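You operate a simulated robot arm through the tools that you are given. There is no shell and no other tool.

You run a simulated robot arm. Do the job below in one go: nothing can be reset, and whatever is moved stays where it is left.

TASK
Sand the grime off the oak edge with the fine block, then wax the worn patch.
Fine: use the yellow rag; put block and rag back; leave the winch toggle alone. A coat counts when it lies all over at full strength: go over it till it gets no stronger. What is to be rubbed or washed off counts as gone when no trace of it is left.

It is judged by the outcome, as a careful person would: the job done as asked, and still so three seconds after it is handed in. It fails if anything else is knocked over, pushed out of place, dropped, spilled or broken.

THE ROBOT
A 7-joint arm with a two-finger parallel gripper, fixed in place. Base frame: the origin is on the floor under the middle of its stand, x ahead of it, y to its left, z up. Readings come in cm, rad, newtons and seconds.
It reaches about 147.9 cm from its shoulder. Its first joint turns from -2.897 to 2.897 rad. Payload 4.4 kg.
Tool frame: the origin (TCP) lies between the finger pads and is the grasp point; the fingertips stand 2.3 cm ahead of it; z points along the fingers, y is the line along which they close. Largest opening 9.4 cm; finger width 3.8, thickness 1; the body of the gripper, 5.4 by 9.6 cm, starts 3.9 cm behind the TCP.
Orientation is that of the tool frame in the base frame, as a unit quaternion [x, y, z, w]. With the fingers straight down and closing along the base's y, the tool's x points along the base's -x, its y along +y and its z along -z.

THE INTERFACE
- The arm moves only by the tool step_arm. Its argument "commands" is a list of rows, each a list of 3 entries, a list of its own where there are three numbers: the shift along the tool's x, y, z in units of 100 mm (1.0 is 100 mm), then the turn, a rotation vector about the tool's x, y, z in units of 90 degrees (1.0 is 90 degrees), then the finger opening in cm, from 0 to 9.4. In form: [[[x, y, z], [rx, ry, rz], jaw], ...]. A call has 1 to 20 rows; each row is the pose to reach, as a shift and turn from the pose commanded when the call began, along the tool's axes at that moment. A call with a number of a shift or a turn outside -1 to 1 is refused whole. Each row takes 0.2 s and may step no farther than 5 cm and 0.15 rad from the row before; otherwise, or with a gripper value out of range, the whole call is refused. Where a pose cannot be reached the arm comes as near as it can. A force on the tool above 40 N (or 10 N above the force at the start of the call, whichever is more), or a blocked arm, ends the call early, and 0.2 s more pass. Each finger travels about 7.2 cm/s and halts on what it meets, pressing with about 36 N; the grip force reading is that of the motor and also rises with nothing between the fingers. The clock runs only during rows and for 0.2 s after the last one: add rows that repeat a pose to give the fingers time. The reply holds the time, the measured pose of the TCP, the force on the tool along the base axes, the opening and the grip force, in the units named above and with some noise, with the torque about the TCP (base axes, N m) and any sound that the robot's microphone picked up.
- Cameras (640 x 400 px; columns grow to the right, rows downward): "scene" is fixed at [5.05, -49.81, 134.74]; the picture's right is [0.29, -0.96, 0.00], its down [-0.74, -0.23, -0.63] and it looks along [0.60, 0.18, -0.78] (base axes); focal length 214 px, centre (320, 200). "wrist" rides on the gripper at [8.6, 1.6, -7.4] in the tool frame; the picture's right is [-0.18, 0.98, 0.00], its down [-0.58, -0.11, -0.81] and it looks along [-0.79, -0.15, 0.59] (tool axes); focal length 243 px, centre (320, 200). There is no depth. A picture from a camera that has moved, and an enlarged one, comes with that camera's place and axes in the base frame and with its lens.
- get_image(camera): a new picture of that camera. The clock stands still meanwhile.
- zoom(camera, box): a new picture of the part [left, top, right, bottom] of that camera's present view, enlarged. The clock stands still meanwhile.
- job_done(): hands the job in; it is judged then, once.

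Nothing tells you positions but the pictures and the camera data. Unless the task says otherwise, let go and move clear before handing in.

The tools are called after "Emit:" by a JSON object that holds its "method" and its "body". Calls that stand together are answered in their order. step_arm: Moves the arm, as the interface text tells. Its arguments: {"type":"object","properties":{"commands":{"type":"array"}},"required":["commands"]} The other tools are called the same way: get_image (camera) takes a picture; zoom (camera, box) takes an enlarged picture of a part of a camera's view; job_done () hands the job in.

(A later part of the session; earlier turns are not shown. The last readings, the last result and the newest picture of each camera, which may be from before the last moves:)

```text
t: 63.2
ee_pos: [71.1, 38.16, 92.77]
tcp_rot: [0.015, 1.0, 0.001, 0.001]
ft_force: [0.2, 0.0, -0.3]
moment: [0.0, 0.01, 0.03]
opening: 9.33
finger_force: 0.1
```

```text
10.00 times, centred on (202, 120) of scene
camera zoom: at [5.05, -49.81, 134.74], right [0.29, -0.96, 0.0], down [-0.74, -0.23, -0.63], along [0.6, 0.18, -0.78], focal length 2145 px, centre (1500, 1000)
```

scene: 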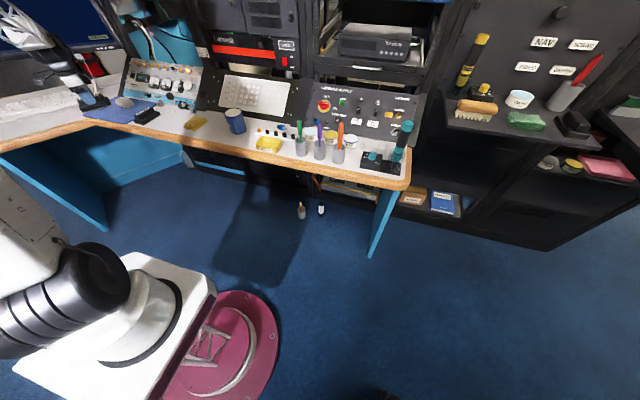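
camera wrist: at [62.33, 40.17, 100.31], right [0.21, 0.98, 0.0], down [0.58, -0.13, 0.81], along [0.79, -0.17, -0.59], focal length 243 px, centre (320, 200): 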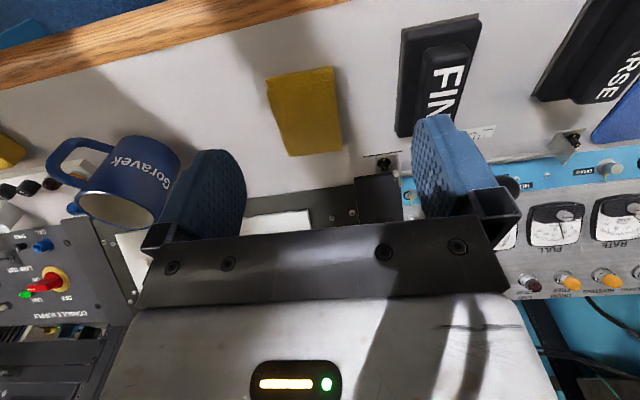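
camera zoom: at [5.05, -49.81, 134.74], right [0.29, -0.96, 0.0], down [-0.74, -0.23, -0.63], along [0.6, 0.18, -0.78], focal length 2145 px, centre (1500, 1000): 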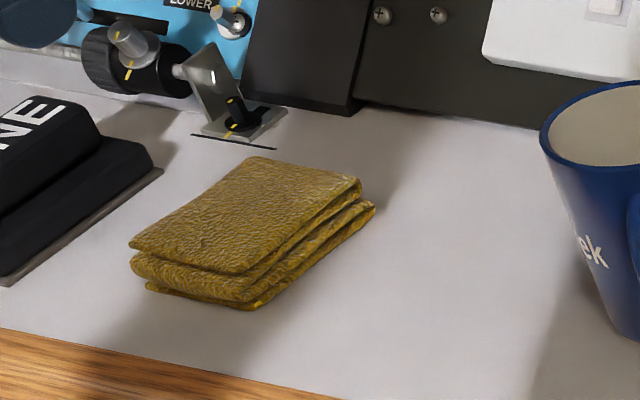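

Rag centre is about (78.1, 35.5), yaw about −2.7°. I'll move above it with the fingers wide open.

Emit:
{"method": "step_arm", "body": {"commands": [[[-0.25, -0.08, 0.1], [0, 0, 0.004], 9.3], [[-0.5, -0.16, 0.25], [0, 0, 0.008], 9.3], [[-0.708, -0.245, 0.4], [0, 0, 0.011], 9.3], [[-0.708, -0.245, 0.7], [0, 0, 0.011], 9.3], [[-0.708, -0.245, 0.7], [0, 0, 0.011], 9.3]]}}

Emit:
{"method": "get_image", "body": {"camera": "wrist"}}

Emit:
{"method": "zoom", "body": {"camera": "scene", "box": [160, 90, 240, 140]}}

```text
t: 64.4
ee_pos: [78.1, 35.57, 85.61]
tcp_rot: [0.024, 1.0, 0.001, 0.0]
ft_force: [0.3, 0.6, -0.2]
moment: [-0.01, 0.0, 0.02]
opening: 9.31
finger_force: 0.1
```

```text
taken
camera wrist: at [69.34, 37.68, 93.16], right [0.23, 0.97, 0.0], down [0.57, -0.14, 0.81], along [0.79, -0.18, -0.59], focal length 243 px, centre (320, 200)
```

wrist: 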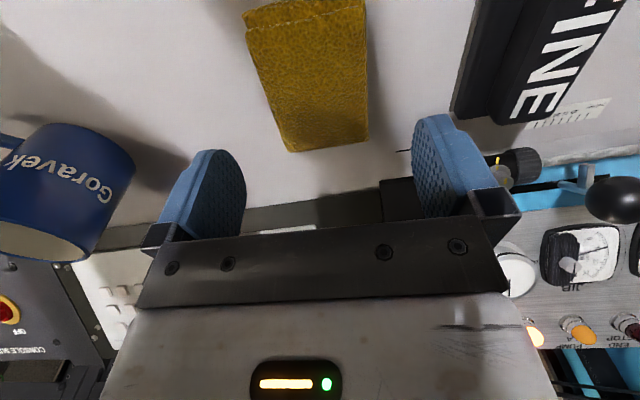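

```text
8.00 times, centred on (200, 115) of scene
camera zoom: at [5.05, -49.81, 134.74], right [0.29, -0.96, 0.0], down [-0.74, -0.23, -0.63], along [0.6, 0.18, -0.78], focal length 1716 px, centre (1280, 880)
```

zoom: 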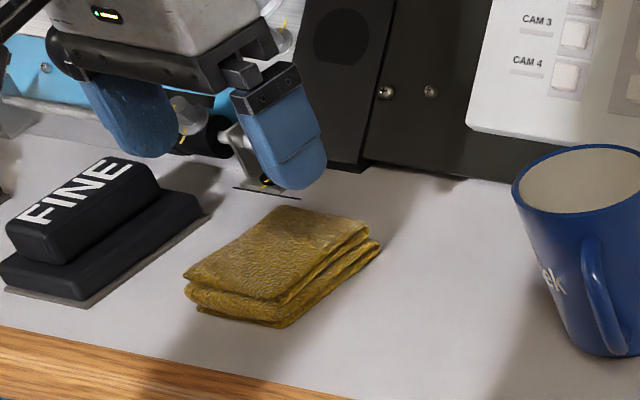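

The rag is centred between the fingers. Descending so the tips stop about 0.8 cm above the desk.

Emit:
{"method": "step_arm", "body": {"commands": [[[0, 0, 0.25], [0, 0, 0], 9.3], [[0, 0, 0.45], [0, 0, 0], 9.3], [[0, 0, 0.6], [0, 0, 0], 9.3], [[0, 0, 0.67], [0, 0, 0], 9.3], [[0, 0, 0.71], [0, 0, 0], 9.3], [[0, 0, 0.71], [0, 0, 0], 9.3]]}}

Emit:
{"method": "zoom", "body": {"camera": "scene", "box": [160, 90, 240, 140]}}

Emit:
{"method": "get_image", "body": {"camera": "wrist"}}

```text
t: 65.8
ee_pos: [77.95, 35.73, 78.58]
tcp_rot: [0.024, 1.0, 0.001, 0.0]
ft_force: [-0.2, 0.5, -0.2]
moment: [-0.01, 0.0, 0.02]
opening: 9.29
finger_force: 0.1
```

```text
8.00 times, centred on (200, 115) of scene
camera zoom: at [5.05, -49.81, 134.74], right [0.29, -0.96, 0.0], down [-0.74, -0.23, -0.63], along [0.6, 0.18, -0.78], focal length 1716 px, centre (1280, 880)
```

zoom: 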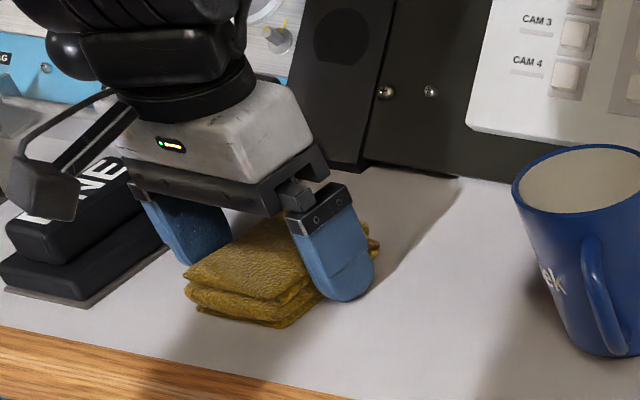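

```text
taken
camera wrist: at [69.22, 37.82, 86.1], right [0.23, 0.97, 0.0], down [0.57, -0.14, 0.81], along [0.79, -0.18, -0.59], focal length 243 px, centre (320, 200)
```

wrist: 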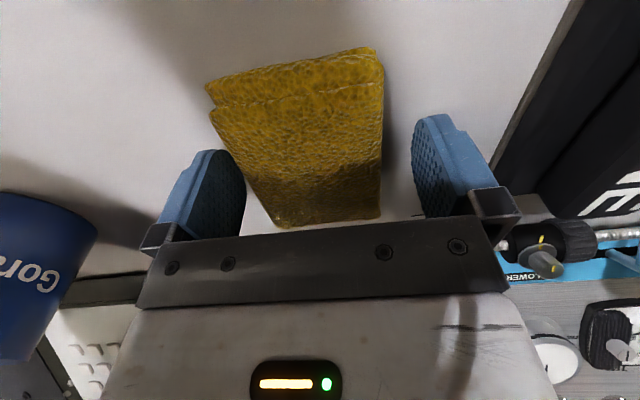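

The fingers straddle the rag cleanly. Closing.

Emit:
{"method": "step_arm", "body": {"commands": [[[0, 0, 0], [0, 0, 0], 8.0], [[0, 0, 0], [0, 0, 0], 7.0], [[0, 0, 0], [0, 0, 0], 6.0], [[0, 0, 0], [0, 0, 0], 5.0], [[0, 0, 0], [0, 0, 0], 4.0], [[0, 0, 0], [0, 0, 0], 4.0], [[0, 0, 0], [0, 0, 0], 4.0]]}}

Emit:
{"method": "get_image", "body": {"camera": "wrist"}}

Emit:
{"method": "zoom", "body": {"camera": "scene", "box": [160, 90, 240, 140]}}

```text
t: 67.4
ee_pos: [77.93, 35.58, 78.71]
tcp_rot: [0.023, 1.0, 0.001, 0.001]
ft_force: [-0.1, -0.6, 0.6]
moment: [0.0, -0.01, 0.03]
opening: 6.71
finger_force: 35.6
```

```text
taken
camera wrist: at [69.22, 37.82, 86.11], right [0.23, 0.97, 0.0], down [0.58, -0.14, 0.81], along [0.79, -0.18, -0.59], focal length 243 px, centre (320, 200)
```

wrist: 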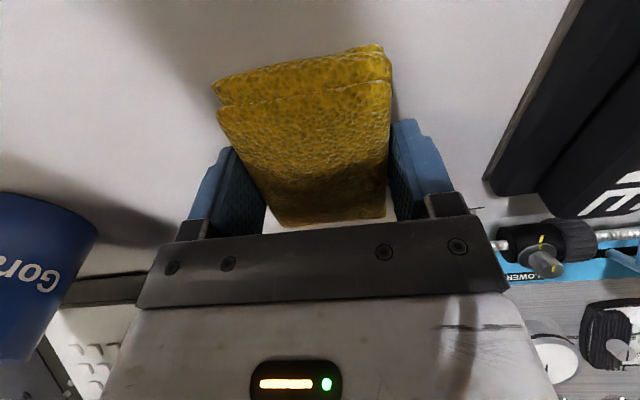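

```text
8.00 times, centred on (200, 115) of scene
camera zoom: at [5.05, -49.81, 134.74], right [0.29, -0.96, 0.0], down [-0.74, -0.23, -0.63], along [0.6, 0.18, -0.78], focal length 1716 px, centre (1280, 880)
```

zoom: 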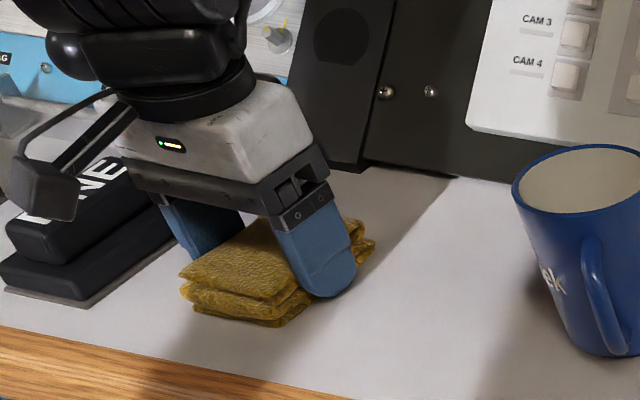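

The rag is gripped at 6.7 cm. Lifting it.

Emit:
{"method": "step_arm", "body": {"commands": [[[0, 0, -0.05], [0, 0, 0], 4.0], [[0, 0, -0.2], [0, 0, 0], 4.0], [[0, 0, -0.45], [0, 0, 0], 4.0], [[0.1, 0, -0.75], [0, 0, 0], 4.0], [[0.3, 0, -1.0], [0, 0, 0], 4.0], [[0.3, 0, -1.0], [0, 0, 0], 4.0]]}}

Emit:
{"method": "get_image", "body": {"camera": "wrist"}}

Emit:
{"method": "zoom", "body": {"camera": "scene", "box": [140, 60, 236, 120]}}

```text
t: 68.8
ee_pos: [74.88, 35.79, 88.67]
tcp_rot: [0.023, 1.0, 0.001, 0.0]
ft_force: [-0.1, -0.8, 0.0]
moment: [-0.01, 0.0, 0.02]
opening: 6.73
finger_force: 35.6
```

```text
taken
camera wrist: at [66.21, 37.94, 96.07], right [0.23, 0.97, 0.0], down [0.58, -0.14, 0.81], along [0.79, -0.18, -0.59], focal length 243 px, centre (320, 200)
```

wrist: 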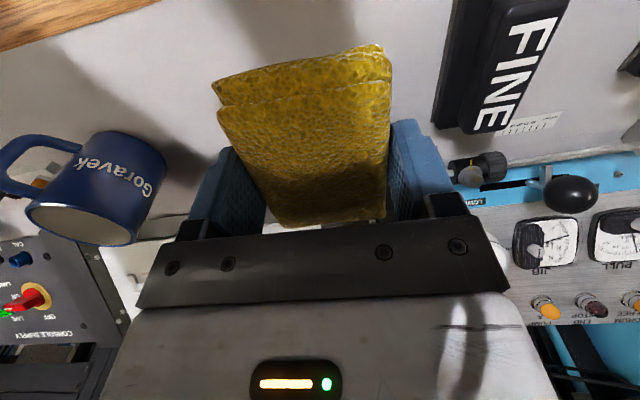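

```text
6.67 times, centred on (188, 90) of scene
camera zoom: at [5.05, -49.81, 134.74], right [0.29, -0.96, 0.0], down [-0.74, -0.23, -0.63], along [0.6, 0.18, -0.78], focal length 1430 px, centre (1200, 933)
```

zoom: 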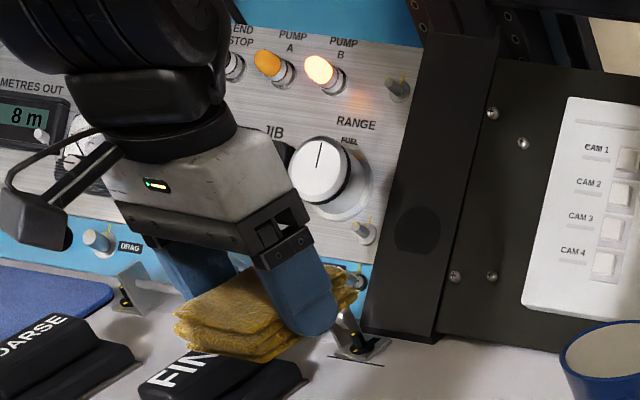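

The rag holds firmly, with its underside about 0.85 cm below the fingertips. I'll carry it toward the amber wax tin, near (77, 97, top about 79), staying clear of the panel and monitor.

Emit:
{"method": "step_arm", "body": {"commands": [[[0.15, 0.3, -0.05], [0, 0, 0], 4.0], [[0.3, 0.62, -0.1], [0, 0, 0], 4.0], [[0.4, 0.97, -0.2], [0, 0, 0], 4.0]]}}

Emit:
{"method": "step_arm", "body": {"commands": [[[0.15, 0.3, -0.05], [0, 0, 0], 4.0], [[0.3, 0.62, -0.1], [0, 0, 0], 4.0], [[0.4, 0.97, -0.2], [0, 0, 0], 4.0]]}}

Emit:
{"method": "step_arm", "body": {"commands": [[[0.07, 0.3, 0], [0, 0, 0], 4.0], [[0.14, 0.62, 0], [0, 0, 0], 4.0], [[0.2, 0.97, 0], [0, 0, 0], 4.0]]}}

Emit:
{"method": "step_arm", "body": {"commands": [[[0.0, 0.3, 0], [0, 0, 0], 4.0], [[0.0, 0.62, 0], [0, 0, 0], 4.0], [[0.0, 0.97, 0], [0, 0, 0], 4.0]]}}

Emit:
{"method": "get_image", "body": {"camera": "wrist"}}

Emit:
{"method": "get_image", "body": {"camera": "scene"}}

```text
t: 69.6
ee_pos: [71.26, 45.67, 90.66]
tcp_rot: [0.024, 1.0, 0.0, 0.0]
ft_force: [-0.8, 0.0, -0.9]
moment: [0.02, -0.03, 0.02]
opening: 6.73
finger_force: 36.4
```

```text
t: 70.4
ee_pos: [67.69, 55.75, 92.73]
tcp_rot: [0.023, 1.0, 0.001, 0.0]
ft_force: [0.7, 0.7, -0.3]
moment: [-0.01, -0.02, -0.01]
opening: 6.72
finger_force: 35.9
```

```text
t: 71.2
ee_pos: [66.09, 65.31, 92.84]
tcp_rot: [0.022, 1.0, 0.001, 0.0]
ft_force: [-1.5, -0.4, -0.9]
moment: [0.01, 0.02, -0.04]
opening: 6.74
finger_force: 36.5
```

```text
t: 72.0
ee_pos: [66.61, 74.87, 92.87]
tcp_rot: [0.024, 1.0, 0.002, 0.0]
ft_force: [0.3, -0.8, 0.5]
moment: [-0.01, -0.02, 0.03]
opening: 6.7
finger_force: 36.3
```

```text
taken
camera wrist: at [57.96, 77.06, 100.3], right [0.23, 0.97, 0.0], down [0.57, -0.14, 0.81], along [0.79, -0.18, -0.59], focal length 243 px, centre (320, 200)
```

wrist: 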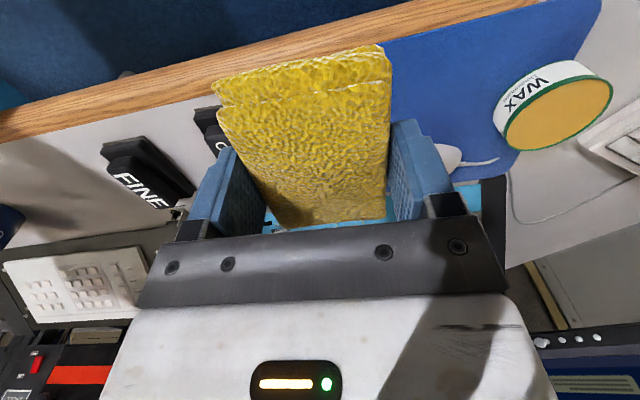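

```text
taken
```

scene: 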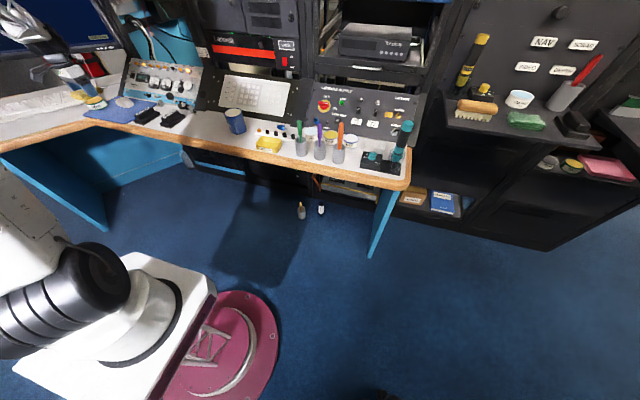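

The wax tin is clearly visible now, upper right in the wrist view. I'll zoom in on it.

Emit:
{"method": "zoom", "body": {"camera": "wrist", "box": [480, 40, 640, 165]}}

Emit:
{"method": "zoom", "body": {"camera": "scene", "box": [70, 85, 134, 125]}}

```text
3.20 times, centred on (560, 102) of wrist
camera zoom: at [57.96, 77.06, 100.3], right [0.23, 0.97, 0.0], down [0.57, -0.14, 0.81], along [0.79, -0.18, -0.59], focal length 776 px, centre (-448, 512)
```

zoom: 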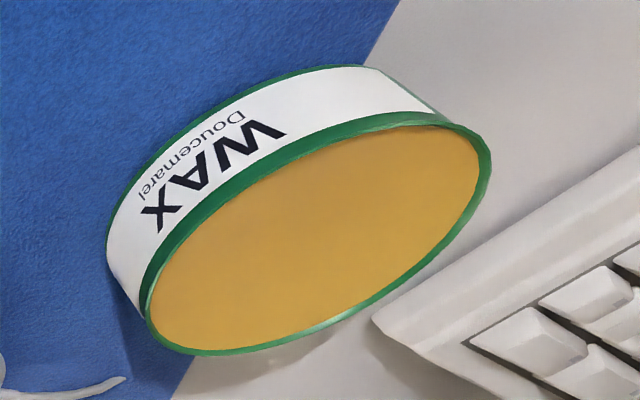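

```text
10.00 times, centred on (102, 105) of scene
camera zoom: at [5.05, -49.81, 134.74], right [0.29, -0.96, 0.0], down [-0.74, -0.23, -0.63], along [0.6, 0.18, -0.78], focal length 2145 px, centre (2500, 1150)
```

zoom: 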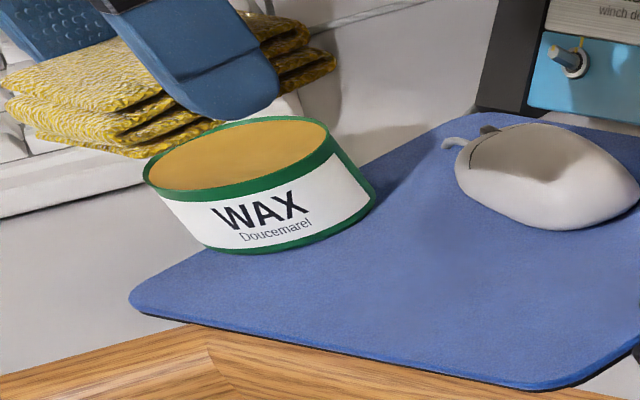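

The tin is about 8.5 cm across, centred near (76.8, 96.0), rim at z≈79.8 and filled almost to the brim. The rag is slightly larger than the opening, so I'll tilt it about 12° and dip its far edge. First I'll approach above the tin.

Emit:
{"method": "step_arm", "body": {"commands": [[[-0.03, 0.24, 0], [0, 0, 0], 4.0], [[-0.06, 0.48, 0], [0, 0, 0], 4.0], [[-0.1, 0.72, 0], [0, 0, 0], 4.0]]}}

Emit:
{"method": "step_arm", "body": {"commands": [[[-0.08, 0.24, 0], [0, 0, 0], 4.0], [[-0.16, 0.48, 0], [0, 0, 0], 4.0], [[-0.25, 0.72, 0], [0, 0, 0], 4.0]]}}

Emit:
{"method": "get_image", "body": {"camera": "wrist"}}

Emit:
{"method": "get_image", "body": {"camera": "scene"}}

```text
t: 72.8
ee_pos: [68.09, 82.19, 92.83]
tcp_rot: [0.023, 1.0, 0.001, 0.001]
ft_force: [-0.3, -0.1, 0.0]
moment: [0.0, 0.01, 0.01]
opening: 6.72
finger_force: 35.8
```

```text
t: 73.6
ee_pos: [70.78, 89.38, 92.81]
tcp_rot: [0.023, 1.0, 0.001, 0.0]
ft_force: [-0.3, -0.1, -0.1]
moment: [-0.04, 0.0, 0.01]
opening: 6.71
finger_force: 36.0
```

```text
taken
camera wrist: at [62.16, 91.5, 100.2], right [0.23, 0.97, 0.0], down [0.58, -0.14, 0.81], along [0.79, -0.18, -0.59], focal length 243 px, centre (320, 200)
```

wrist: 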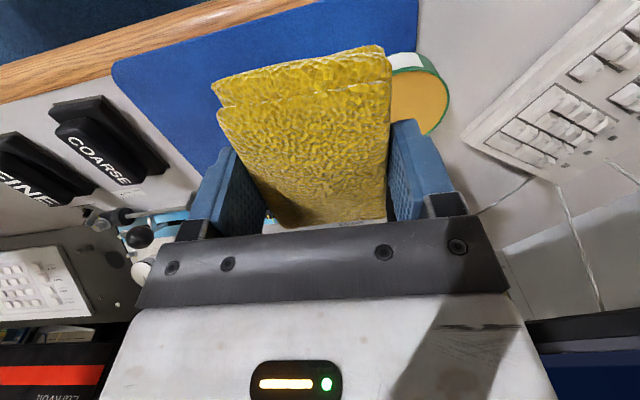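

```text
taken
```

scene: 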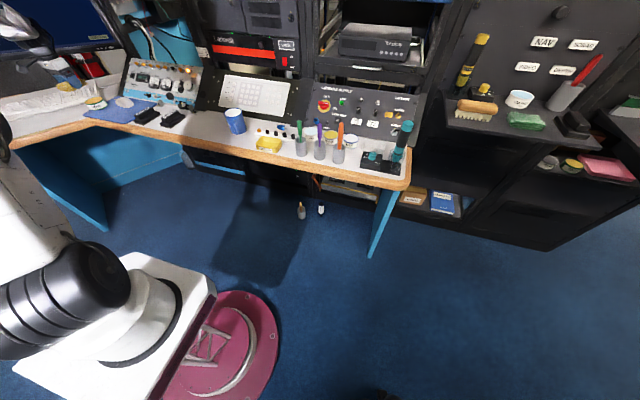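

The tin position is confirmed. I'll move into place with a 12° tilt, still well above the rim.

Emit:
{"method": "step_arm", "body": {"commands": [[[-0.1, 0.23, 0.05], [0, 0.045, 0], 4.0], [[-0.2, 0.46, 0.15], [0, 0.09, 0], 4.0], [[-0.3, 0.697, 0.3], [0, 0.133, 0], 4.0], [[-0.3, 0.697, 0.48], [0, 0.133, 0], 4.0], [[-0.3, 0.697, 0.48], [0, 0.133, 0], 4.0]]}}

Emit:
{"method": "get_image", "body": {"camera": "wrist"}}

Emit:
{"method": "zoom", "body": {"camera": "scene", "box": [50, 55, 146, 125]}}

Emit:
{"method": "zoom", "body": {"camera": "scene", "box": [0, 0, 144, 90]}}

```text
t: 74.8
ee_pos: [74.09, 96.12, 87.97]
tcp_rot: [0.023, 0.994, 0.004, -0.105]
ft_force: [0.1, 0.3, -0.6]
moment: [-0.03, -0.04, 0.04]
opening: 6.71
finger_force: 36.5
```

```text
taken
camera wrist: at [67.09, 98.15, 97.09], right [0.23, 0.97, -0.04], down [0.73, -0.14, 0.67], along [0.65, -0.18, -0.74], focal length 243 px, centre (320, 200)
```

wrist: 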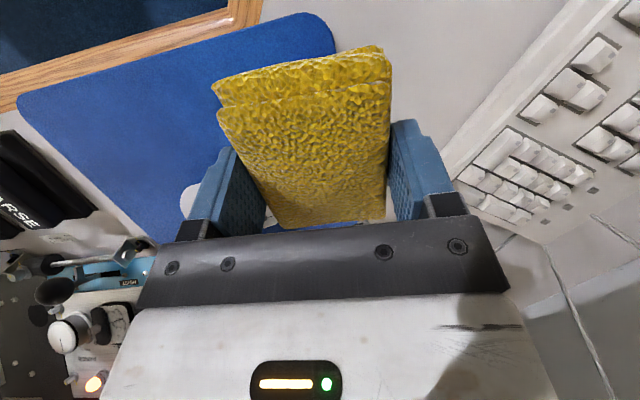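

```text
5.71 times, centred on (98, 90) of scene
camera zoom: at [5.05, -49.81, 134.74], right [0.29, -0.96, 0.0], down [-0.74, -0.23, -0.63], along [0.6, 0.18, -0.78], focal length 1226 px, centre (1589, 829)
```

zoom: 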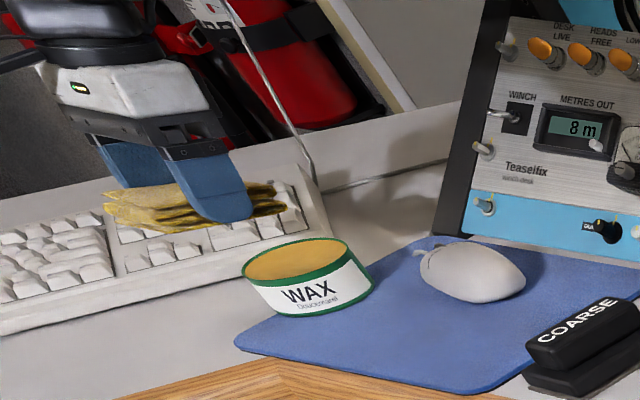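

```text
4.44 times, centred on (72, 45) of scene
camera zoom: at [5.05, -49.81, 134.74], right [0.29, -0.96, 0.0], down [-0.74, -0.23, -0.63], along [0.6, 0.18, -0.78], focal length 953 px, centre (1422, 889)
```

zoom: 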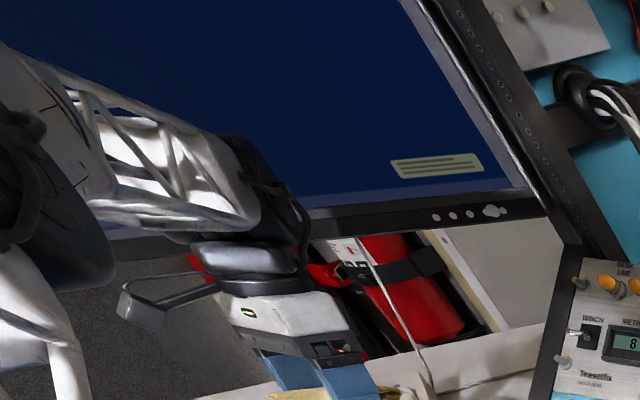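

The WINCH toggle is on the panel near (92, 84, 88), well away from my path. The tilted rag is over the tin, and I'll lower it straight down in steps.

Emit:
{"method": "step_arm", "body": {"commands": [[[-0.021, 0, 0.098], [0, 0, 0], 4.0], [[-0.042, 0, 0.196], [0, 0, 0], 4.0], [[-0.0624, 0, 0.293], [0, 0, 0], 4.0], [[-0.0728, 0, 0.342], [0, 0, 0], 4.0], [[-0.0728, 0, 0.342], [0, 0, 0], 4.0]]}}

Emit:
{"method": "zoom", "body": {"camera": "scene", "box": [70, 75, 134, 115]}}

```text
t: 76.0
ee_pos: [74.11, 96.02, 84.37]
tcp_rot: [0.023, 0.994, 0.003, -0.103]
ft_force: [-0.5, -1.0, 0.1]
moment: [-0.02, 0.01, 0.03]
opening: 6.72
finger_force: 36.1
```

```text
10.00 times, centred on (102, 95) of scene
camera zoom: at [5.05, -49.81, 134.74], right [0.29, -0.96, 0.0], down [-0.74, -0.23, -0.63], along [0.6, 0.18, -0.78], focal length 2145 px, centre (2500, 1250)
```

zoom: 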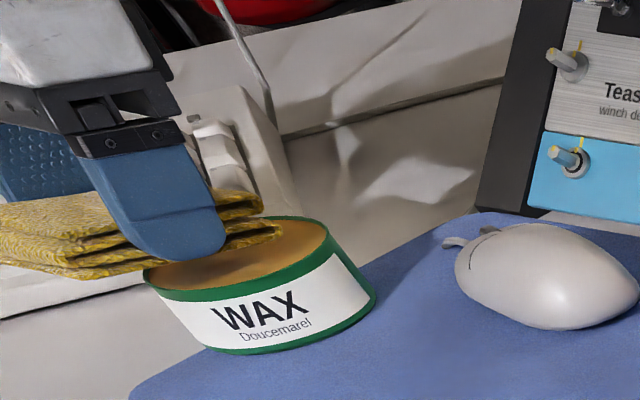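

The rag's dipping edge lines up with the tin but needs a nudge of about half a centimetre. I'll shift it, then lower gently and watch the force.

Emit:
{"method": "step_arm", "body": {"commands": [[[0.046, -0.062, 0.0098], [0, 0, 0], 4.0], [[0.0418, -0.062, 0.0294], [0, 0, 0], 4.0], [[0.0377, -0.062, 0.049], [0, 0, 0], 4.0], [[0.0377, -0.062, 0.049], [0, 0, 0], 4.0]]}}

Emit:
{"method": "zoom", "body": {"camera": "scene", "box": [70, 75, 134, 115]}}

```text
t: 77.0
ee_pos: [73.66, 95.46, 84.15]
tcp_rot: [0.023, 0.994, 0.004, -0.104]
ft_force: [-0.8, 0.1, -0.9]
moment: [0.01, 0.01, 0.0]
opening: 6.72
finger_force: 35.9
```

```text
10.00 times, centred on (102, 95) of scene
camera zoom: at [5.05, -49.81, 134.74], right [0.29, -0.96, 0.0], down [-0.74, -0.23, -0.63], along [0.6, 0.18, -0.78], focal length 2145 px, centre (2500, 1250)
```

zoom: 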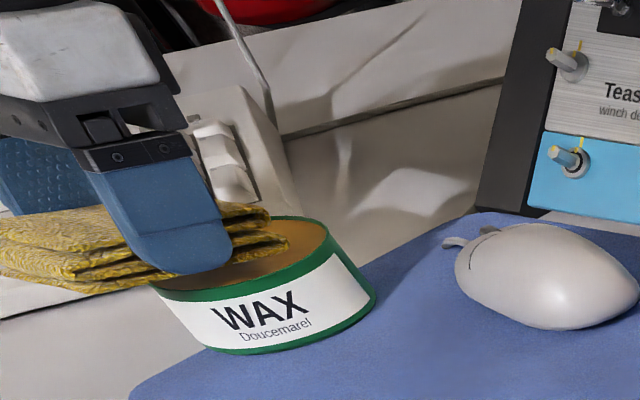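

Emit:
{"method": "step_arm", "body": {"commands": [[[-0.0042, 0, 0.0196], [0, 0, 0], 4.0], [[-0.0083, 0, 0.039], [0, 0, 0], 4.0], [[-0.0083, 0, 0.039], [0, 0, 0], 4.0]]}}

Emit:
{"method": "zoom", "body": {"camera": "scene", "box": [78, 80, 126, 110]}}

```text
t: 77.8
ee_pos: [73.8, 95.45, 83.76]
tcp_rot: [0.023, 0.994, 0.004, -0.103]
ft_force: [-0.8, 0.1, 6.1]
moment: [-0.09, -0.28, 0.02]
opening: 6.71
finger_force: 36.1
```

```text
13.33 times, centred on (102, 95) of scene
camera zoom: at [5.05, -49.81, 134.74], right [0.29, -0.96, 0.0], down [-0.74, -0.23, -0.63], along [0.6, 0.18, -0.78], focal length 2860 px, centre (3227, 1600)
```

zoom: 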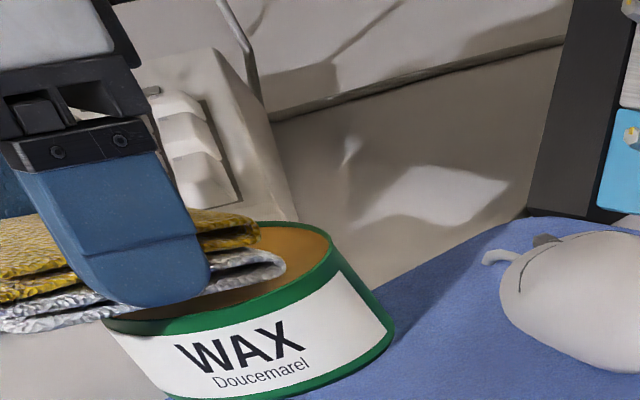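

The rag is touching the wax (6 N) and its lower layer has visibly picked up a pale coat. I'll hold there briefly to load it well.

Emit:
{"method": "step_arm", "body": {"commands": [[[-0.001, 0, 0.004], [0, 0, 0], 4.0], [[-0.001, 0, 0.004], [0, 0, 0], 4.0], [[-0.001, 0, 0.004], [0, 0, 0], 4.0], [[-0.001, 0, 0.004], [0, 0, 0], 4.0], [[-0.001, 0, 0.004], [0, 0, 0], 4.0], [[0, 0, 0], [0, 0, 0], 4.0]]}}

Emit:
{"method": "zoom", "body": {"camera": "scene", "box": [70, 75, 134, 115]}}

```text
t: 79.2
ee_pos: [73.71, 95.35, 83.73]
tcp_rot: [0.023, 0.994, 0.003, -0.104]
ft_force: [0.8, -1.1, 17.5]
moment: [-0.1, -0.74, 0.01]
opening: 6.72
finger_force: 36.0
```

```text
10.00 times, centred on (102, 95) of scene
camera zoom: at [5.05, -49.81, 134.74], right [0.29, -0.96, 0.0], down [-0.74, -0.23, -0.63], along [0.6, 0.18, -0.78], focal length 2145 px, centre (2500, 1250)
```

zoom: 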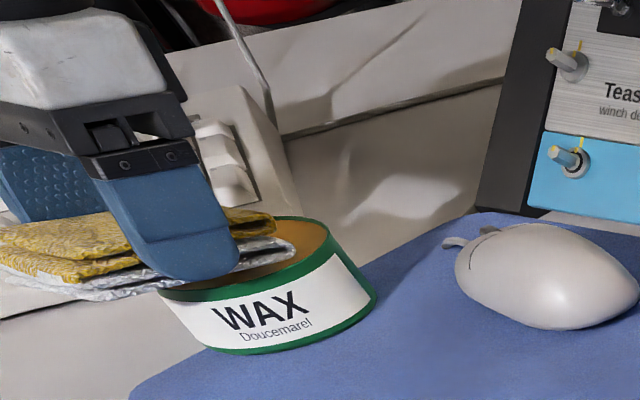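

That's enough. I'll lift straight up off the tin.

Emit:
{"method": "step_arm", "body": {"commands": [[[0.0042, 0, -0.0196], [0, 0, 0], 4.0], [[0.0125, 0, -0.0587], [0, 0, 0], 4.0], [[0.0416, 0, -0.1956], [0, 0, 0], 4.0], [[0.0832, 0, -0.391], [0, 0, 0], 4.0], [[0.1456, 0, -0.685], [0, 0, 0], 4.0], [[0.1456, 0, -0.685], [0, 0, 0], 4.0]]}}

Emit:
{"method": "zoom", "body": {"camera": "scene", "box": [60, 60, 140, 115]}}

Emit:
{"method": "get_image", "body": {"camera": "wrist"}}

```text
t: 80.6
ee_pos: [73.63, 95.57, 90.6]
tcp_rot: [0.022, 0.994, 0.003, -0.104]
ft_force: [0.9, 0.0, -0.9]
moment: [-0.02, 0.01, -0.03]
opening: 6.71
finger_force: 35.6
```

```text
7.27 times, centred on (100, 88) of scene
camera zoom: at [5.05, -49.81, 134.74], right [0.29, -0.96, 0.0], down [-0.74, -0.23, -0.63], along [0.6, 0.18, -0.78], focal length 1560 px, centre (1920, 1018)
```

zoom: 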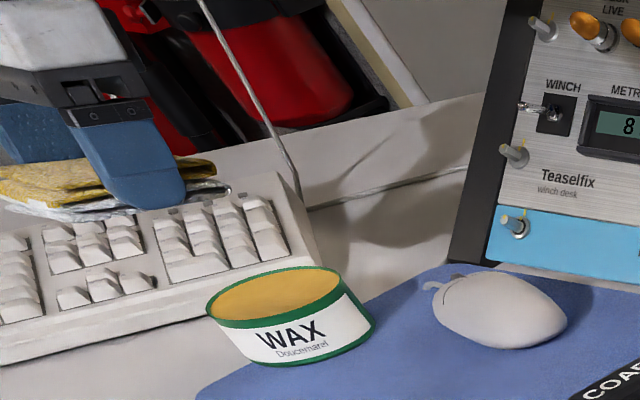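

```text
taken
camera wrist: at [66.68, 97.6, 99.79], right [0.23, 0.97, -0.04], down [0.73, -0.14, 0.67], along [0.65, -0.18, -0.74], focal length 243 px, centre (320, 200)
```

wrist: 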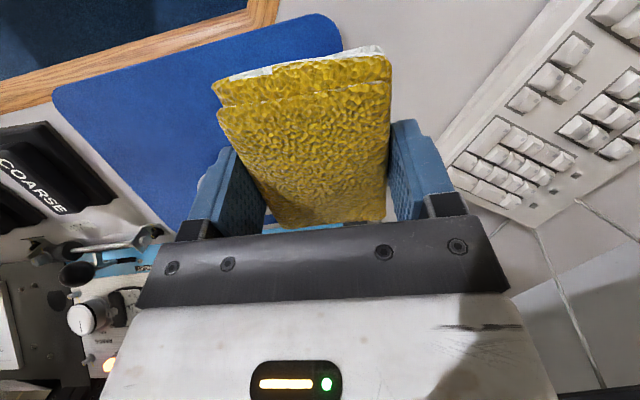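

The rag's underside is coated with wax and the tin hasn't moved. Now I'll level the rag, turn it to the edge direction and carry it to the strip.

Emit:
{"method": "step_arm", "body": {"commands": [[[0.2, 0, 0.042], [0, -0.045, 0], 4.0], [[0.4, 0, 0.085], [0, -0.09, 0], 4.0], [[0.586, 0, 0.125], [0, -0.133, 0], 4.0], [[0.586, 0, 0.125], [0, -0.133, 0], 4.0]]}}

Emit:
{"method": "step_arm", "body": {"commands": [[[0.2, 0.075, 0], [0, 0, 0.09], 4.0], [[0.4, 0.15, 0], [0, 0, 0.18], 4.0], [[0.6, 0.225, 0], [0, 0, 0.27], 4.0], [[0.8, 0.3, 0], [0, 0, 0.352], 4.0], [[0.8, 0.3, 0], [0, 0, 0.352], 4.0]]}}

Emit:
{"method": "get_image", "body": {"camera": "wrist"}}

```text
t: 81.6
ee_pos: [67.64, 95.88, 90.45]
tcp_rot: [0.023, 1.0, 0.001, 0.001]
ft_force: [0.4, 0.2, -0.4]
moment: [-0.03, 0.0, 0.01]
opening: 6.7
finger_force: 36.0
```

```text
t: 82.8
ee_pos: [60.05, 99.15, 90.68]
tcp_rot: [0.296, 0.955, 0.001, 0.001]
ft_force: [0.0, 0.6, -0.2]
moment: [-0.02, -0.02, 0.01]
opening: 6.72
finger_force: 35.9
```

```text
taken
camera wrist: at [53.63, 105.49, 98.15], right [0.71, 0.71, 0.0], down [0.42, -0.42, 0.81], along [0.57, -0.57, -0.59], focal length 243 px, centre (320, 200)
```

wrist: 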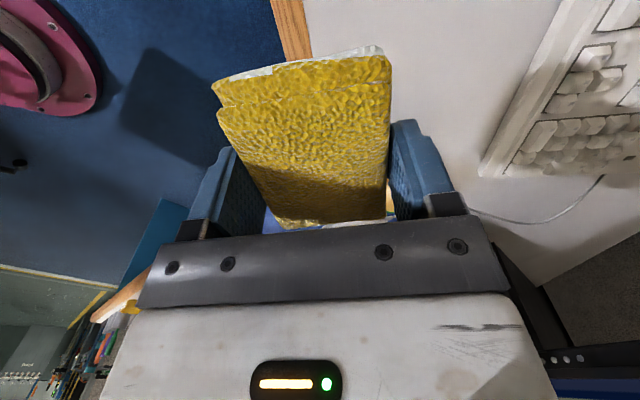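

Emit:
{"method": "step_arm", "body": {"commands": [[[0.3, -0.06, 0], [0, 0, 0], 4.0], [[0.6, -0.12, 0], [0, 0, 0], 4.0], [[0.85, -0.183, 0], [0, 0, 0], 4.0], [[0.85, -0.183, 0.3], [0, 0, 0], 4.0], [[0.85, -0.183, 0.6], [0, 0, 0], 4.0], [[0.85, -0.183, 0.85], [0, 0, 0], 4.0], [[0.85, -0.183, 0.98], [0, 0, 0], 4.0], [[0.85, -0.183, 0.98], [0, 0, 0], 4.0]]}}

Emit:
{"method": "zoom", "body": {"camera": "scene", "box": [0, 90, 96, 150]}}

Emit:
{"method": "get_image", "body": {"camera": "wrist"}}

```text
t: 84.6
ee_pos: [51.93, 102.37, 80.88]
tcp_rot: [0.295, 0.956, 0.001, 0.0]
ft_force: [0.4, 0.0, -0.4]
moment: [0.01, 0.0, -0.01]
opening: 6.7
finger_force: 35.9
```

```text
6.67 times, centred on (48, 120) of scene
camera zoom: at [5.05, -49.81, 134.74], right [0.29, -0.96, 0.0], down [-0.74, -0.23, -0.63], along [0.6, 0.18, -0.78], focal length 1430 px, centre (2133, 733)
```

zoom: 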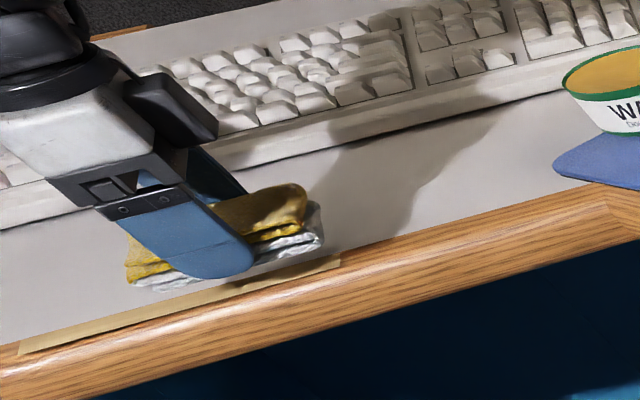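

```text
taken
camera wrist: at [45.49, 108.69, 88.33], right [0.71, 0.71, 0.0], down [0.42, -0.42, 0.81], along [0.57, -0.57, -0.59], focal length 243 px, centre (320, 200)
```

wrist: 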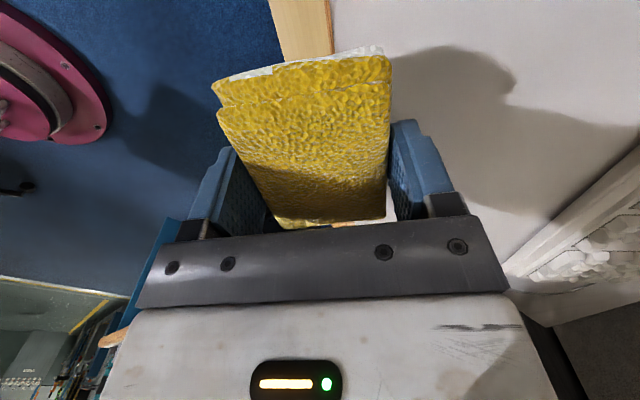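

The rag is centred over the strip. Lowering to contact.

Emit:
{"method": "step_arm", "body": {"commands": [[[0, 0, 0.06], [0, 0, 0], 4.0], [[0, 0, 0.12], [0, 0, 0], 4.0], [[0, 0, 0.17], [0, 0, 0], 4.0], [[0, 0, 0.2], [0, 0, 0], 4.0], [[0, 0, 0.2], [0, 0, 0], 4.0]]}}

Emit:
{"method": "step_arm", "body": {"commands": [[[0, 0, 0.01], [0, 0, 0], 4.0], [[0, 0, 0.02], [0, 0, 0], 4.0], [[0, 0, 0.02], [0, 0, 0], 4.0]]}}

```text
t: 85.8
ee_pos: [51.92, 102.4, 79.03]
tcp_rot: [0.295, 0.956, 0.0, 0.0]
ft_force: [0.7, 0.5, -0.1]
moment: [0.02, -0.01, 0.03]
opening: 6.69
finger_force: 35.8
```

```text
t: 86.6
ee_pos: [51.74, 102.33, 78.66]
tcp_rot: [0.296, 0.955, 0.001, 0.0]
ft_force: [-0.7, -0.2, 0.7]
moment: [0.02, 0.02, 0.01]
opening: 6.72
finger_force: 36.1
```

Emit:
{"method": "step_arm", "body": {"commands": [[[0, 0, 0.008], [0, 0, 0], 4.0], [[0, 0, 0.012], [0, 0, 0], 4.0], [[0, 0, 0.012], [0, 0, 0], 4.0]]}}

```text
t: 87.4
ee_pos: [51.79, 102.26, 78.72]
tcp_rot: [0.295, 0.955, 0.002, 0.0]
ft_force: [-0.7, -1.8, 10.6]
moment: [0.27, 0.39, 0.1]
opening: 6.72
finger_force: 35.9
```

10.6 N of contact. I'll stroke along the strip toward the far end.

Emit:
{"method": "step_arm", "body": {"commands": [[[0.1, 0, 0], [0, 0, 0], 4.0], [[0.2, 0, 0], [0, 0, 0], 4.0], [[0.3, 0, 0], [0, 0, 0], 4.0], [[0.4, 0, 0], [0, 0, 0], 4.0], [[0.5, 0, 0], [0, 0, 0], 4.0]]}}

Emit:
{"method": "step_arm", "body": {"commands": [[[0.1, 0, 0], [0, 0, 0], 4.0], [[0.2, 0, 0], [0, 0, 0], 4.0], [[0.3, 0, 0], [0, 0, 0], 4.0], [[0.4, 0, 0], [0, 0, 0], 4.0], [[0.5, 0, 0], [0, 0, 0], 4.0]]}}

Emit:
{"method": "zoom", "body": {"camera": "scene", "box": [0, 105, 80, 155]}}

```text
t: 88.6
ee_pos: [47.6, 105.33, 78.58]
tcp_rot: [0.296, 0.955, 0.0, 0.0]
ft_force: [5.2, -3.7, 12.6]
moment: [0.17, 0.13, -0.03]
opening: 6.74
finger_force: 36.0
```

```text
t: 89.8
ee_pos: [43.45, 108.03, 78.74]
tcp_rot: [0.294, 0.956, 0.0, 0.0]
ft_force: [3.7, -4.6, 12.5]
moment: [-0.04, -0.03, -0.01]
opening: 6.71
finger_force: 35.9
```

```text
8.00 times, centred on (40, 130) of scene
camera zoom: at [5.05, -49.81, 134.74], right [0.29, -0.96, 0.0], down [-0.74, -0.23, -0.63], along [0.6, 0.18, -0.78], focal length 1716 px, centre (2560, 760)
```

zoom: 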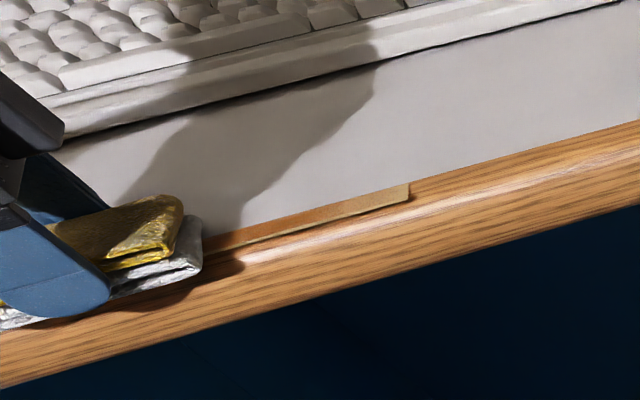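

The wax coat is appearing as a warm brown, stronger in the middle. I'll continue over both ends.

Emit:
{"method": "step_arm", "body": {"commands": [[[0.08, 0, 0], [0, 0, 0], 4.0], [[0.0, 0, 0], [0, 0, 0], 4.0], [[-0.1, 0, 0], [0, 0, 0], 4.0], [[-0.2, 0, 0], [0, 0, 0], 4.0], [[-0.3, 0, 0], [0, 0, 0], 4.0], [[-0.4, 0, 0], [0, 0, 0], 4.0], [[-0.5, 0, 0], [0, 0, 0], 4.0], [[-0.6, 0, 0], [0, 0, 0], 4.0]]}}

Emit:
{"method": "step_arm", "body": {"commands": [[[-0.1, 0, 0], [0, 0, 0], 4.0], [[-0.2, 0, 0], [0, 0, 0], 4.0], [[-0.3, 0, 0], [0, 0, 0], 4.0], [[-0.4, 0, 0], [0, 0, 0], 4.0], [[-0.5, 0, 0], [0, 0, 0], 4.0], [[-0.4, 0, 0], [0, 0, 0], 4.0], [[-0.3, 0, 0], [0, 0, 0], 4.0], [[-0.2, 0, 0], [0, 0, 0], 4.0], [[-0.3, 0, 0], [0, 0, 0], 4.0], [[-0.4, 0, 0], [0, 0, 0], 4.0], [[-0.5, 0, 0], [0, 0, 0], 4.0]]}}

Emit:
{"method": "zoom", "body": {"camera": "scene", "box": [0, 105, 80, 155]}}

```text
t: 91.6
ee_pos: [48.46, 104.79, 78.48]
tcp_rot: [0.296, 0.955, 0.002, 0.001]
ft_force: [-7.8, 5.4, 21.0]
moment: [-0.11, -0.03, -0.03]
opening: 6.72
finger_force: 35.9
```

```text
t: 94.0
ee_pos: [52.54, 101.91, 78.52]
tcp_rot: [0.295, 0.956, 0.001, 0.001]
ft_force: [-7.3, 5.7, 17.5]
moment: [0.1, 0.16, -0.02]
opening: 6.71
finger_force: 35.8
```

```text
8.00 times, centred on (40, 130) of scene
camera zoom: at [5.05, -49.81, 134.74], right [0.29, -0.96, 0.0], down [-0.74, -0.23, -0.63], along [0.6, 0.18, -0.78], focal length 1716 px, centre (2560, 760)
```

zoom: 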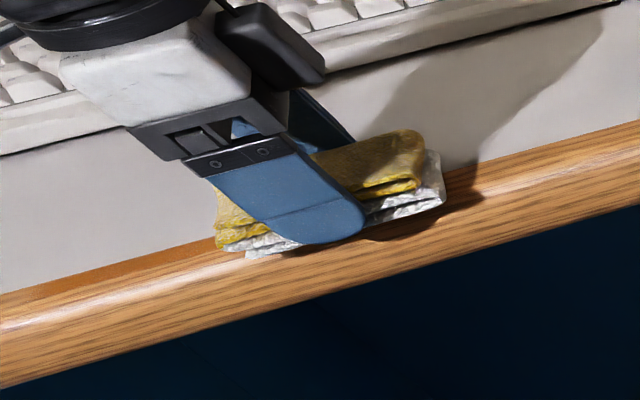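

The far half is a deep, even brown. I'll do another full round trip.

Emit:
{"method": "step_arm", "body": {"commands": [[[-0.05, 0, -0.002], [0, 0, 0], 4.0], [[0.05, 0, -0.002], [0, 0, 0], 4.0], [[0.15, 0, -0.002], [0, 0, 0], 4.0], [[0.25, 0, -0.002], [0, 0, 0], 4.0], [[0.35, 0, -0.002], [0, 0, 0], 4.0], [[0.45, 0, -0.002], [0, 0, 0], 4.0], [[0.55, 0, -0.002], [0, 0, 0], 4.0], [[0.65, 0, -0.002], [0, 0, 0], 4.0], [[0.75, 0, -0.002], [0, 0, 0], 4.0], [[0.85, 0, -0.002], [0, 0, 0], 4.0], [[0.95, 0, -0.002], [0, 0, 0], 4.0]]}}

Emit:
{"method": "step_arm", "body": {"commands": [[[0.1, 0, 0], [0, 0, 0], 4.0], [[0.2, 0, 0], [0, 0, 0], 4.0], [[0.1, 0, 0], [0, 0, 0], 4.0], [[0, 0, 0], [0, 0, 0], 4.0], [[0.1, 0, 0], [0, 0, 0], 4.0], [[0.2, 0, 0], [0, 0, 0], 4.0]]}}

Emit:
{"method": "zoom", "body": {"camera": "scene", "box": [0, 105, 80, 155]}}

```text
t: 96.4
ee_pos: [44.77, 107.23, 78.58]
tcp_rot: [0.296, 0.955, 0.001, 0.0]
ft_force: [3.5, -2.8, 9.3]
moment: [-0.05, -0.02, -0.02]
opening: 6.69
finger_force: 35.9
```

```text
t: 97.8
ee_pos: [43.16, 108.37, 78.52]
tcp_rot: [0.295, 0.956, 0.001, 0.001]
ft_force: [3.7, -3.9, 9.2]
moment: [-0.07, -0.05, 0.02]
opening: 6.74
finger_force: 36.3
```

```text
8.00 times, centred on (40, 130) of scene
camera zoom: at [5.05, -49.81, 134.74], right [0.29, -0.96, 0.0], down [-0.74, -0.23, -0.63], along [0.6, 0.18, -0.78], focal length 1716 px, centre (2560, 760)
```

zoom: 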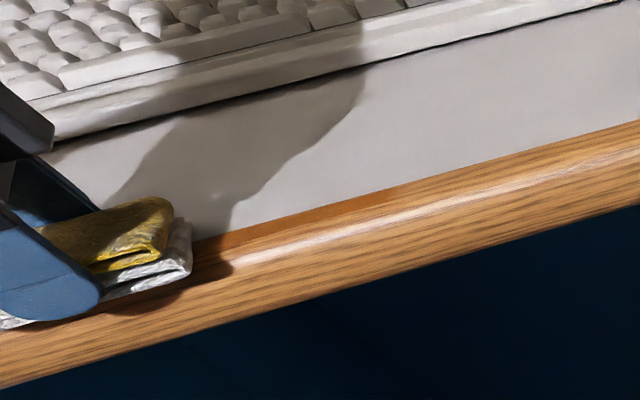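

Both ends are coated now, with the near end slightly lighter. I'll do another full round trip reaching well past both ends.

Emit:
{"method": "step_arm", "body": {"commands": [[[0.1, 0, 0.002], [0, 0, 0], 4.0], [[0, 0, 0.002], [0, 0, 0], 4.0], [[0.1, 0, 0.002], [0, 0, 0], 4.0], [[0, 0, 0.002], [0, 0, 0], 4.0], [[-0.1, 0, 0.002], [0, 0, 0], 4.0], [[-0.2, 0, 0.002], [0, 0, 0], 4.0], [[-0.3, 0, 0.002], [0, 0, 0], 4.0], [[-0.4, 0, 0.002], [0, 0, 0], 4.0], [[-0.5, 0, 0.002], [0, 0, 0], 4.0], [[-0.6, 0, 0.002], [0, 0, 0], 4.0]]}}

Emit:
{"method": "step_arm", "body": {"commands": [[[-0.1, 0, 0], [0, 0, 0], 4.0], [[-0.2, 0, 0], [0, 0, 0], 4.0], [[-0.3, 0, 0], [0, 0, 0], 4.0], [[-0.4, 0, 0], [0, 0, 0], 4.0], [[-0.5, 0, 0], [0, 0, 0], 4.0], [[-0.6, 0, 0], [0, 0, 0], 4.0], [[-0.5, 0, 0], [0, 0, 0], 4.0], [[-0.4, 0, 0], [0, 0, 0], 4.0], [[-0.3, 0, 0], [0, 0, 0], 4.0], [[-0.4, 0, 0], [0, 0, 0], 4.0], [[-0.5, 0, 0], [0, 0, 0], 4.0], [[-0.6, 0, 0], [0, 0, 0], 4.0]]}}

Emit:
{"method": "step_arm", "body": {"commands": [[[0.1, 0, 0], [0, 0, 0], 4.0], [[0.2, 0, 0], [0, 0, 0], 4.0], [[0.3, 0, 0], [0, 0, 0], 4.0], [[0.4, 0, 0], [0, 0, 0], 4.0], [[0.5, 0, 0], [0, 0, 0], 4.0], [[0.6, 0, 0], [0, 0, 0], 4.0], [[0.7, 0, 0], [0, 0, 0], 4.0], [[0.8, 0, 0], [0, 0, 0], 4.0], [[0.9, 0, 0], [0, 0, 0], 4.0], [[1.0, 0, 0], [0, 0, 0], 4.0]]}}

Emit:
{"method": "zoom", "body": {"camera": "scene", "box": [0, 105, 80, 155]}}

```text
t: 100.0
ee_pos: [48.25, 104.88, 78.5]
tcp_rot: [0.296, 0.955, 0.001, 0.0]
ft_force: [-2.0, 1.3, 4.0]
moment: [0.03, 0.03, 0.01]
opening: 6.71
finger_force: 35.9
```

```text
t: 102.6
ee_pos: [53.01, 101.66, 78.65]
tcp_rot: [0.295, 0.956, 0.002, 0.0]
ft_force: [-2.7, 2.1, 7.3]
moment: [-0.04, 0.1, -0.02]
opening: 6.7
finger_force: 36.4
```

```text
t: 104.8
ee_pos: [44.82, 107.21, 78.64]
tcp_rot: [0.296, 0.955, 0.0, 0.001]
ft_force: [1.2, 0.0, 2.2]
moment: [-0.03, -0.03, 0.03]
opening: 6.71
finger_force: 35.7
```

```text
8.00 times, centred on (40, 130) of scene
camera zoom: at [5.05, -49.81, 134.74], right [0.29, -0.96, 0.0], down [-0.74, -0.23, -0.63], along [0.6, 0.18, -0.78], focal length 1716 px, centre (2560, 760)
```

zoom: 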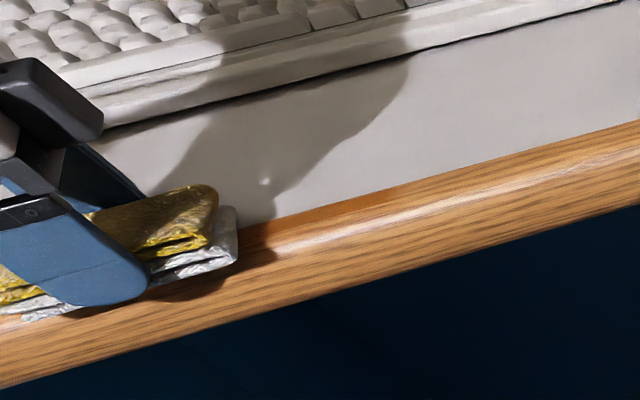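

I'll lift off and inspect the coat.

Emit:
{"method": "step_arm", "body": {"commands": [[[0, 0, -0.2], [0, 0, 0], 4.0], [[0.2, 0.3, -0.5], [0, 0, 0], 4.0], [[0.5, 0.6, -0.8], [0, 0, 0], 4.0], [[0.8, 0.7, -0.9], [0, 0, 0], 4.0], [[0.8, 0.7, -0.9], [0, 0, 0], 4.0]]}}

Emit:
{"method": "zoom", "body": {"camera": "scene", "box": [0, 130, 24, 145]}}

Emit:
{"method": "zoom", "body": {"camera": "scene", "box": [16, 126, 40, 141]}}

Emit:
{"method": "zoom", "body": {"camera": "scene", "box": [34, 122, 58, 137]}}

Emit:
{"method": "get_image", "body": {"camera": "wrist"}}

```text
refused: row 3 steps farther than a row can; nothing moved
```

```text
16.00 times, centred on (12, 138) of scene
camera zoom: at [5.05, -49.81, 134.74], right [0.29, -0.96, 0.0], down [-0.74, -0.23, -0.63], along [0.6, 0.18, -0.78], focal length 3432 px, centre (5248, 1200)
```

zoom: 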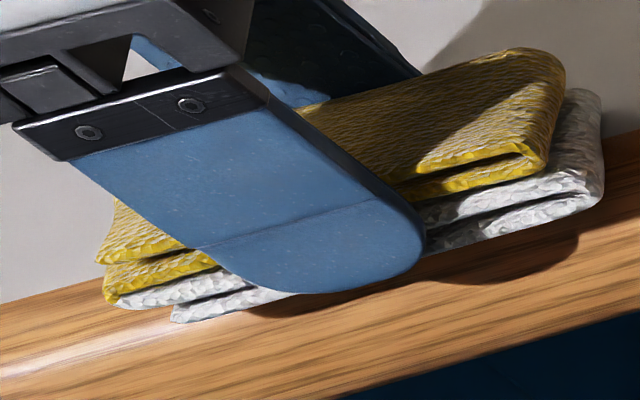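

```text
16.00 times, centred on (28, 134) of scene
camera zoom: at [5.05, -49.81, 134.74], right [0.29, -0.96, 0.0], down [-0.74, -0.23, -0.63], along [0.6, 0.18, -0.78], focal length 3432 px, centre (4992, 1264)
```

zoom: 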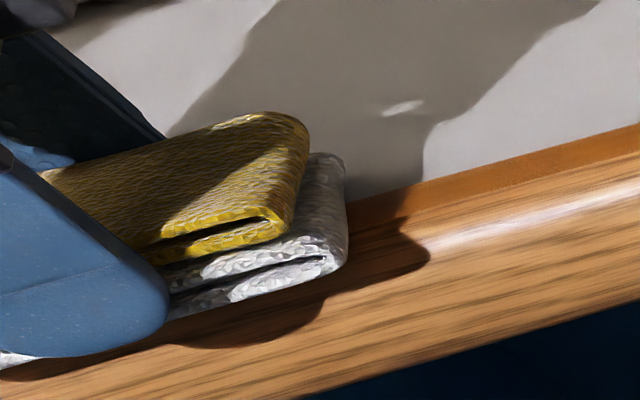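

```text
16.00 times, centred on (46, 130) of scene
camera zoom: at [5.05, -49.81, 134.74], right [0.29, -0.96, 0.0], down [-0.74, -0.23, -0.63], along [0.6, 0.18, -0.78], focal length 3432 px, centre (4704, 1328)
```

zoom: 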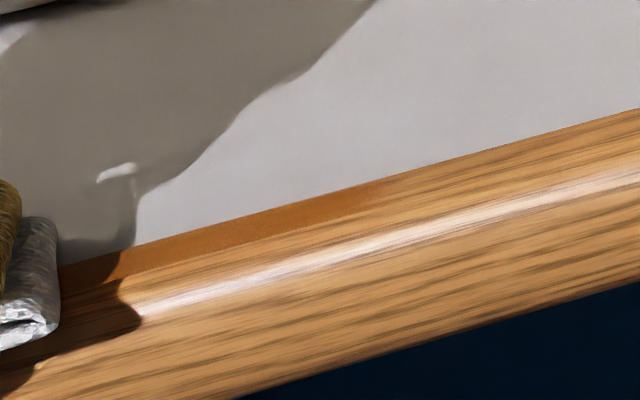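

```text
taken
camera wrist: at [38.47, 113.58, 86.04], right [0.71, 0.71, 0.0], down [0.42, -0.42, 0.81], along [0.57, -0.57, -0.59], focal length 243 px, centre (320, 200)
```

wrist: 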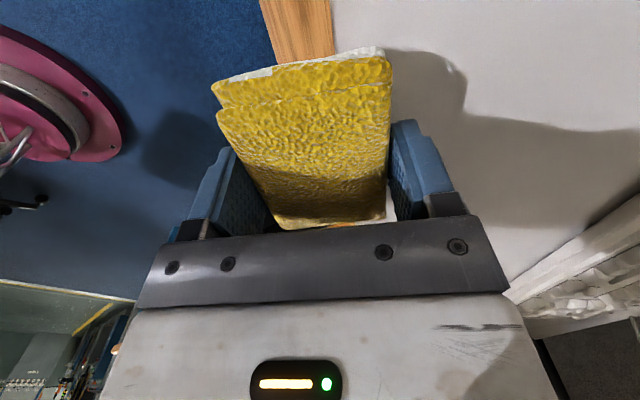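

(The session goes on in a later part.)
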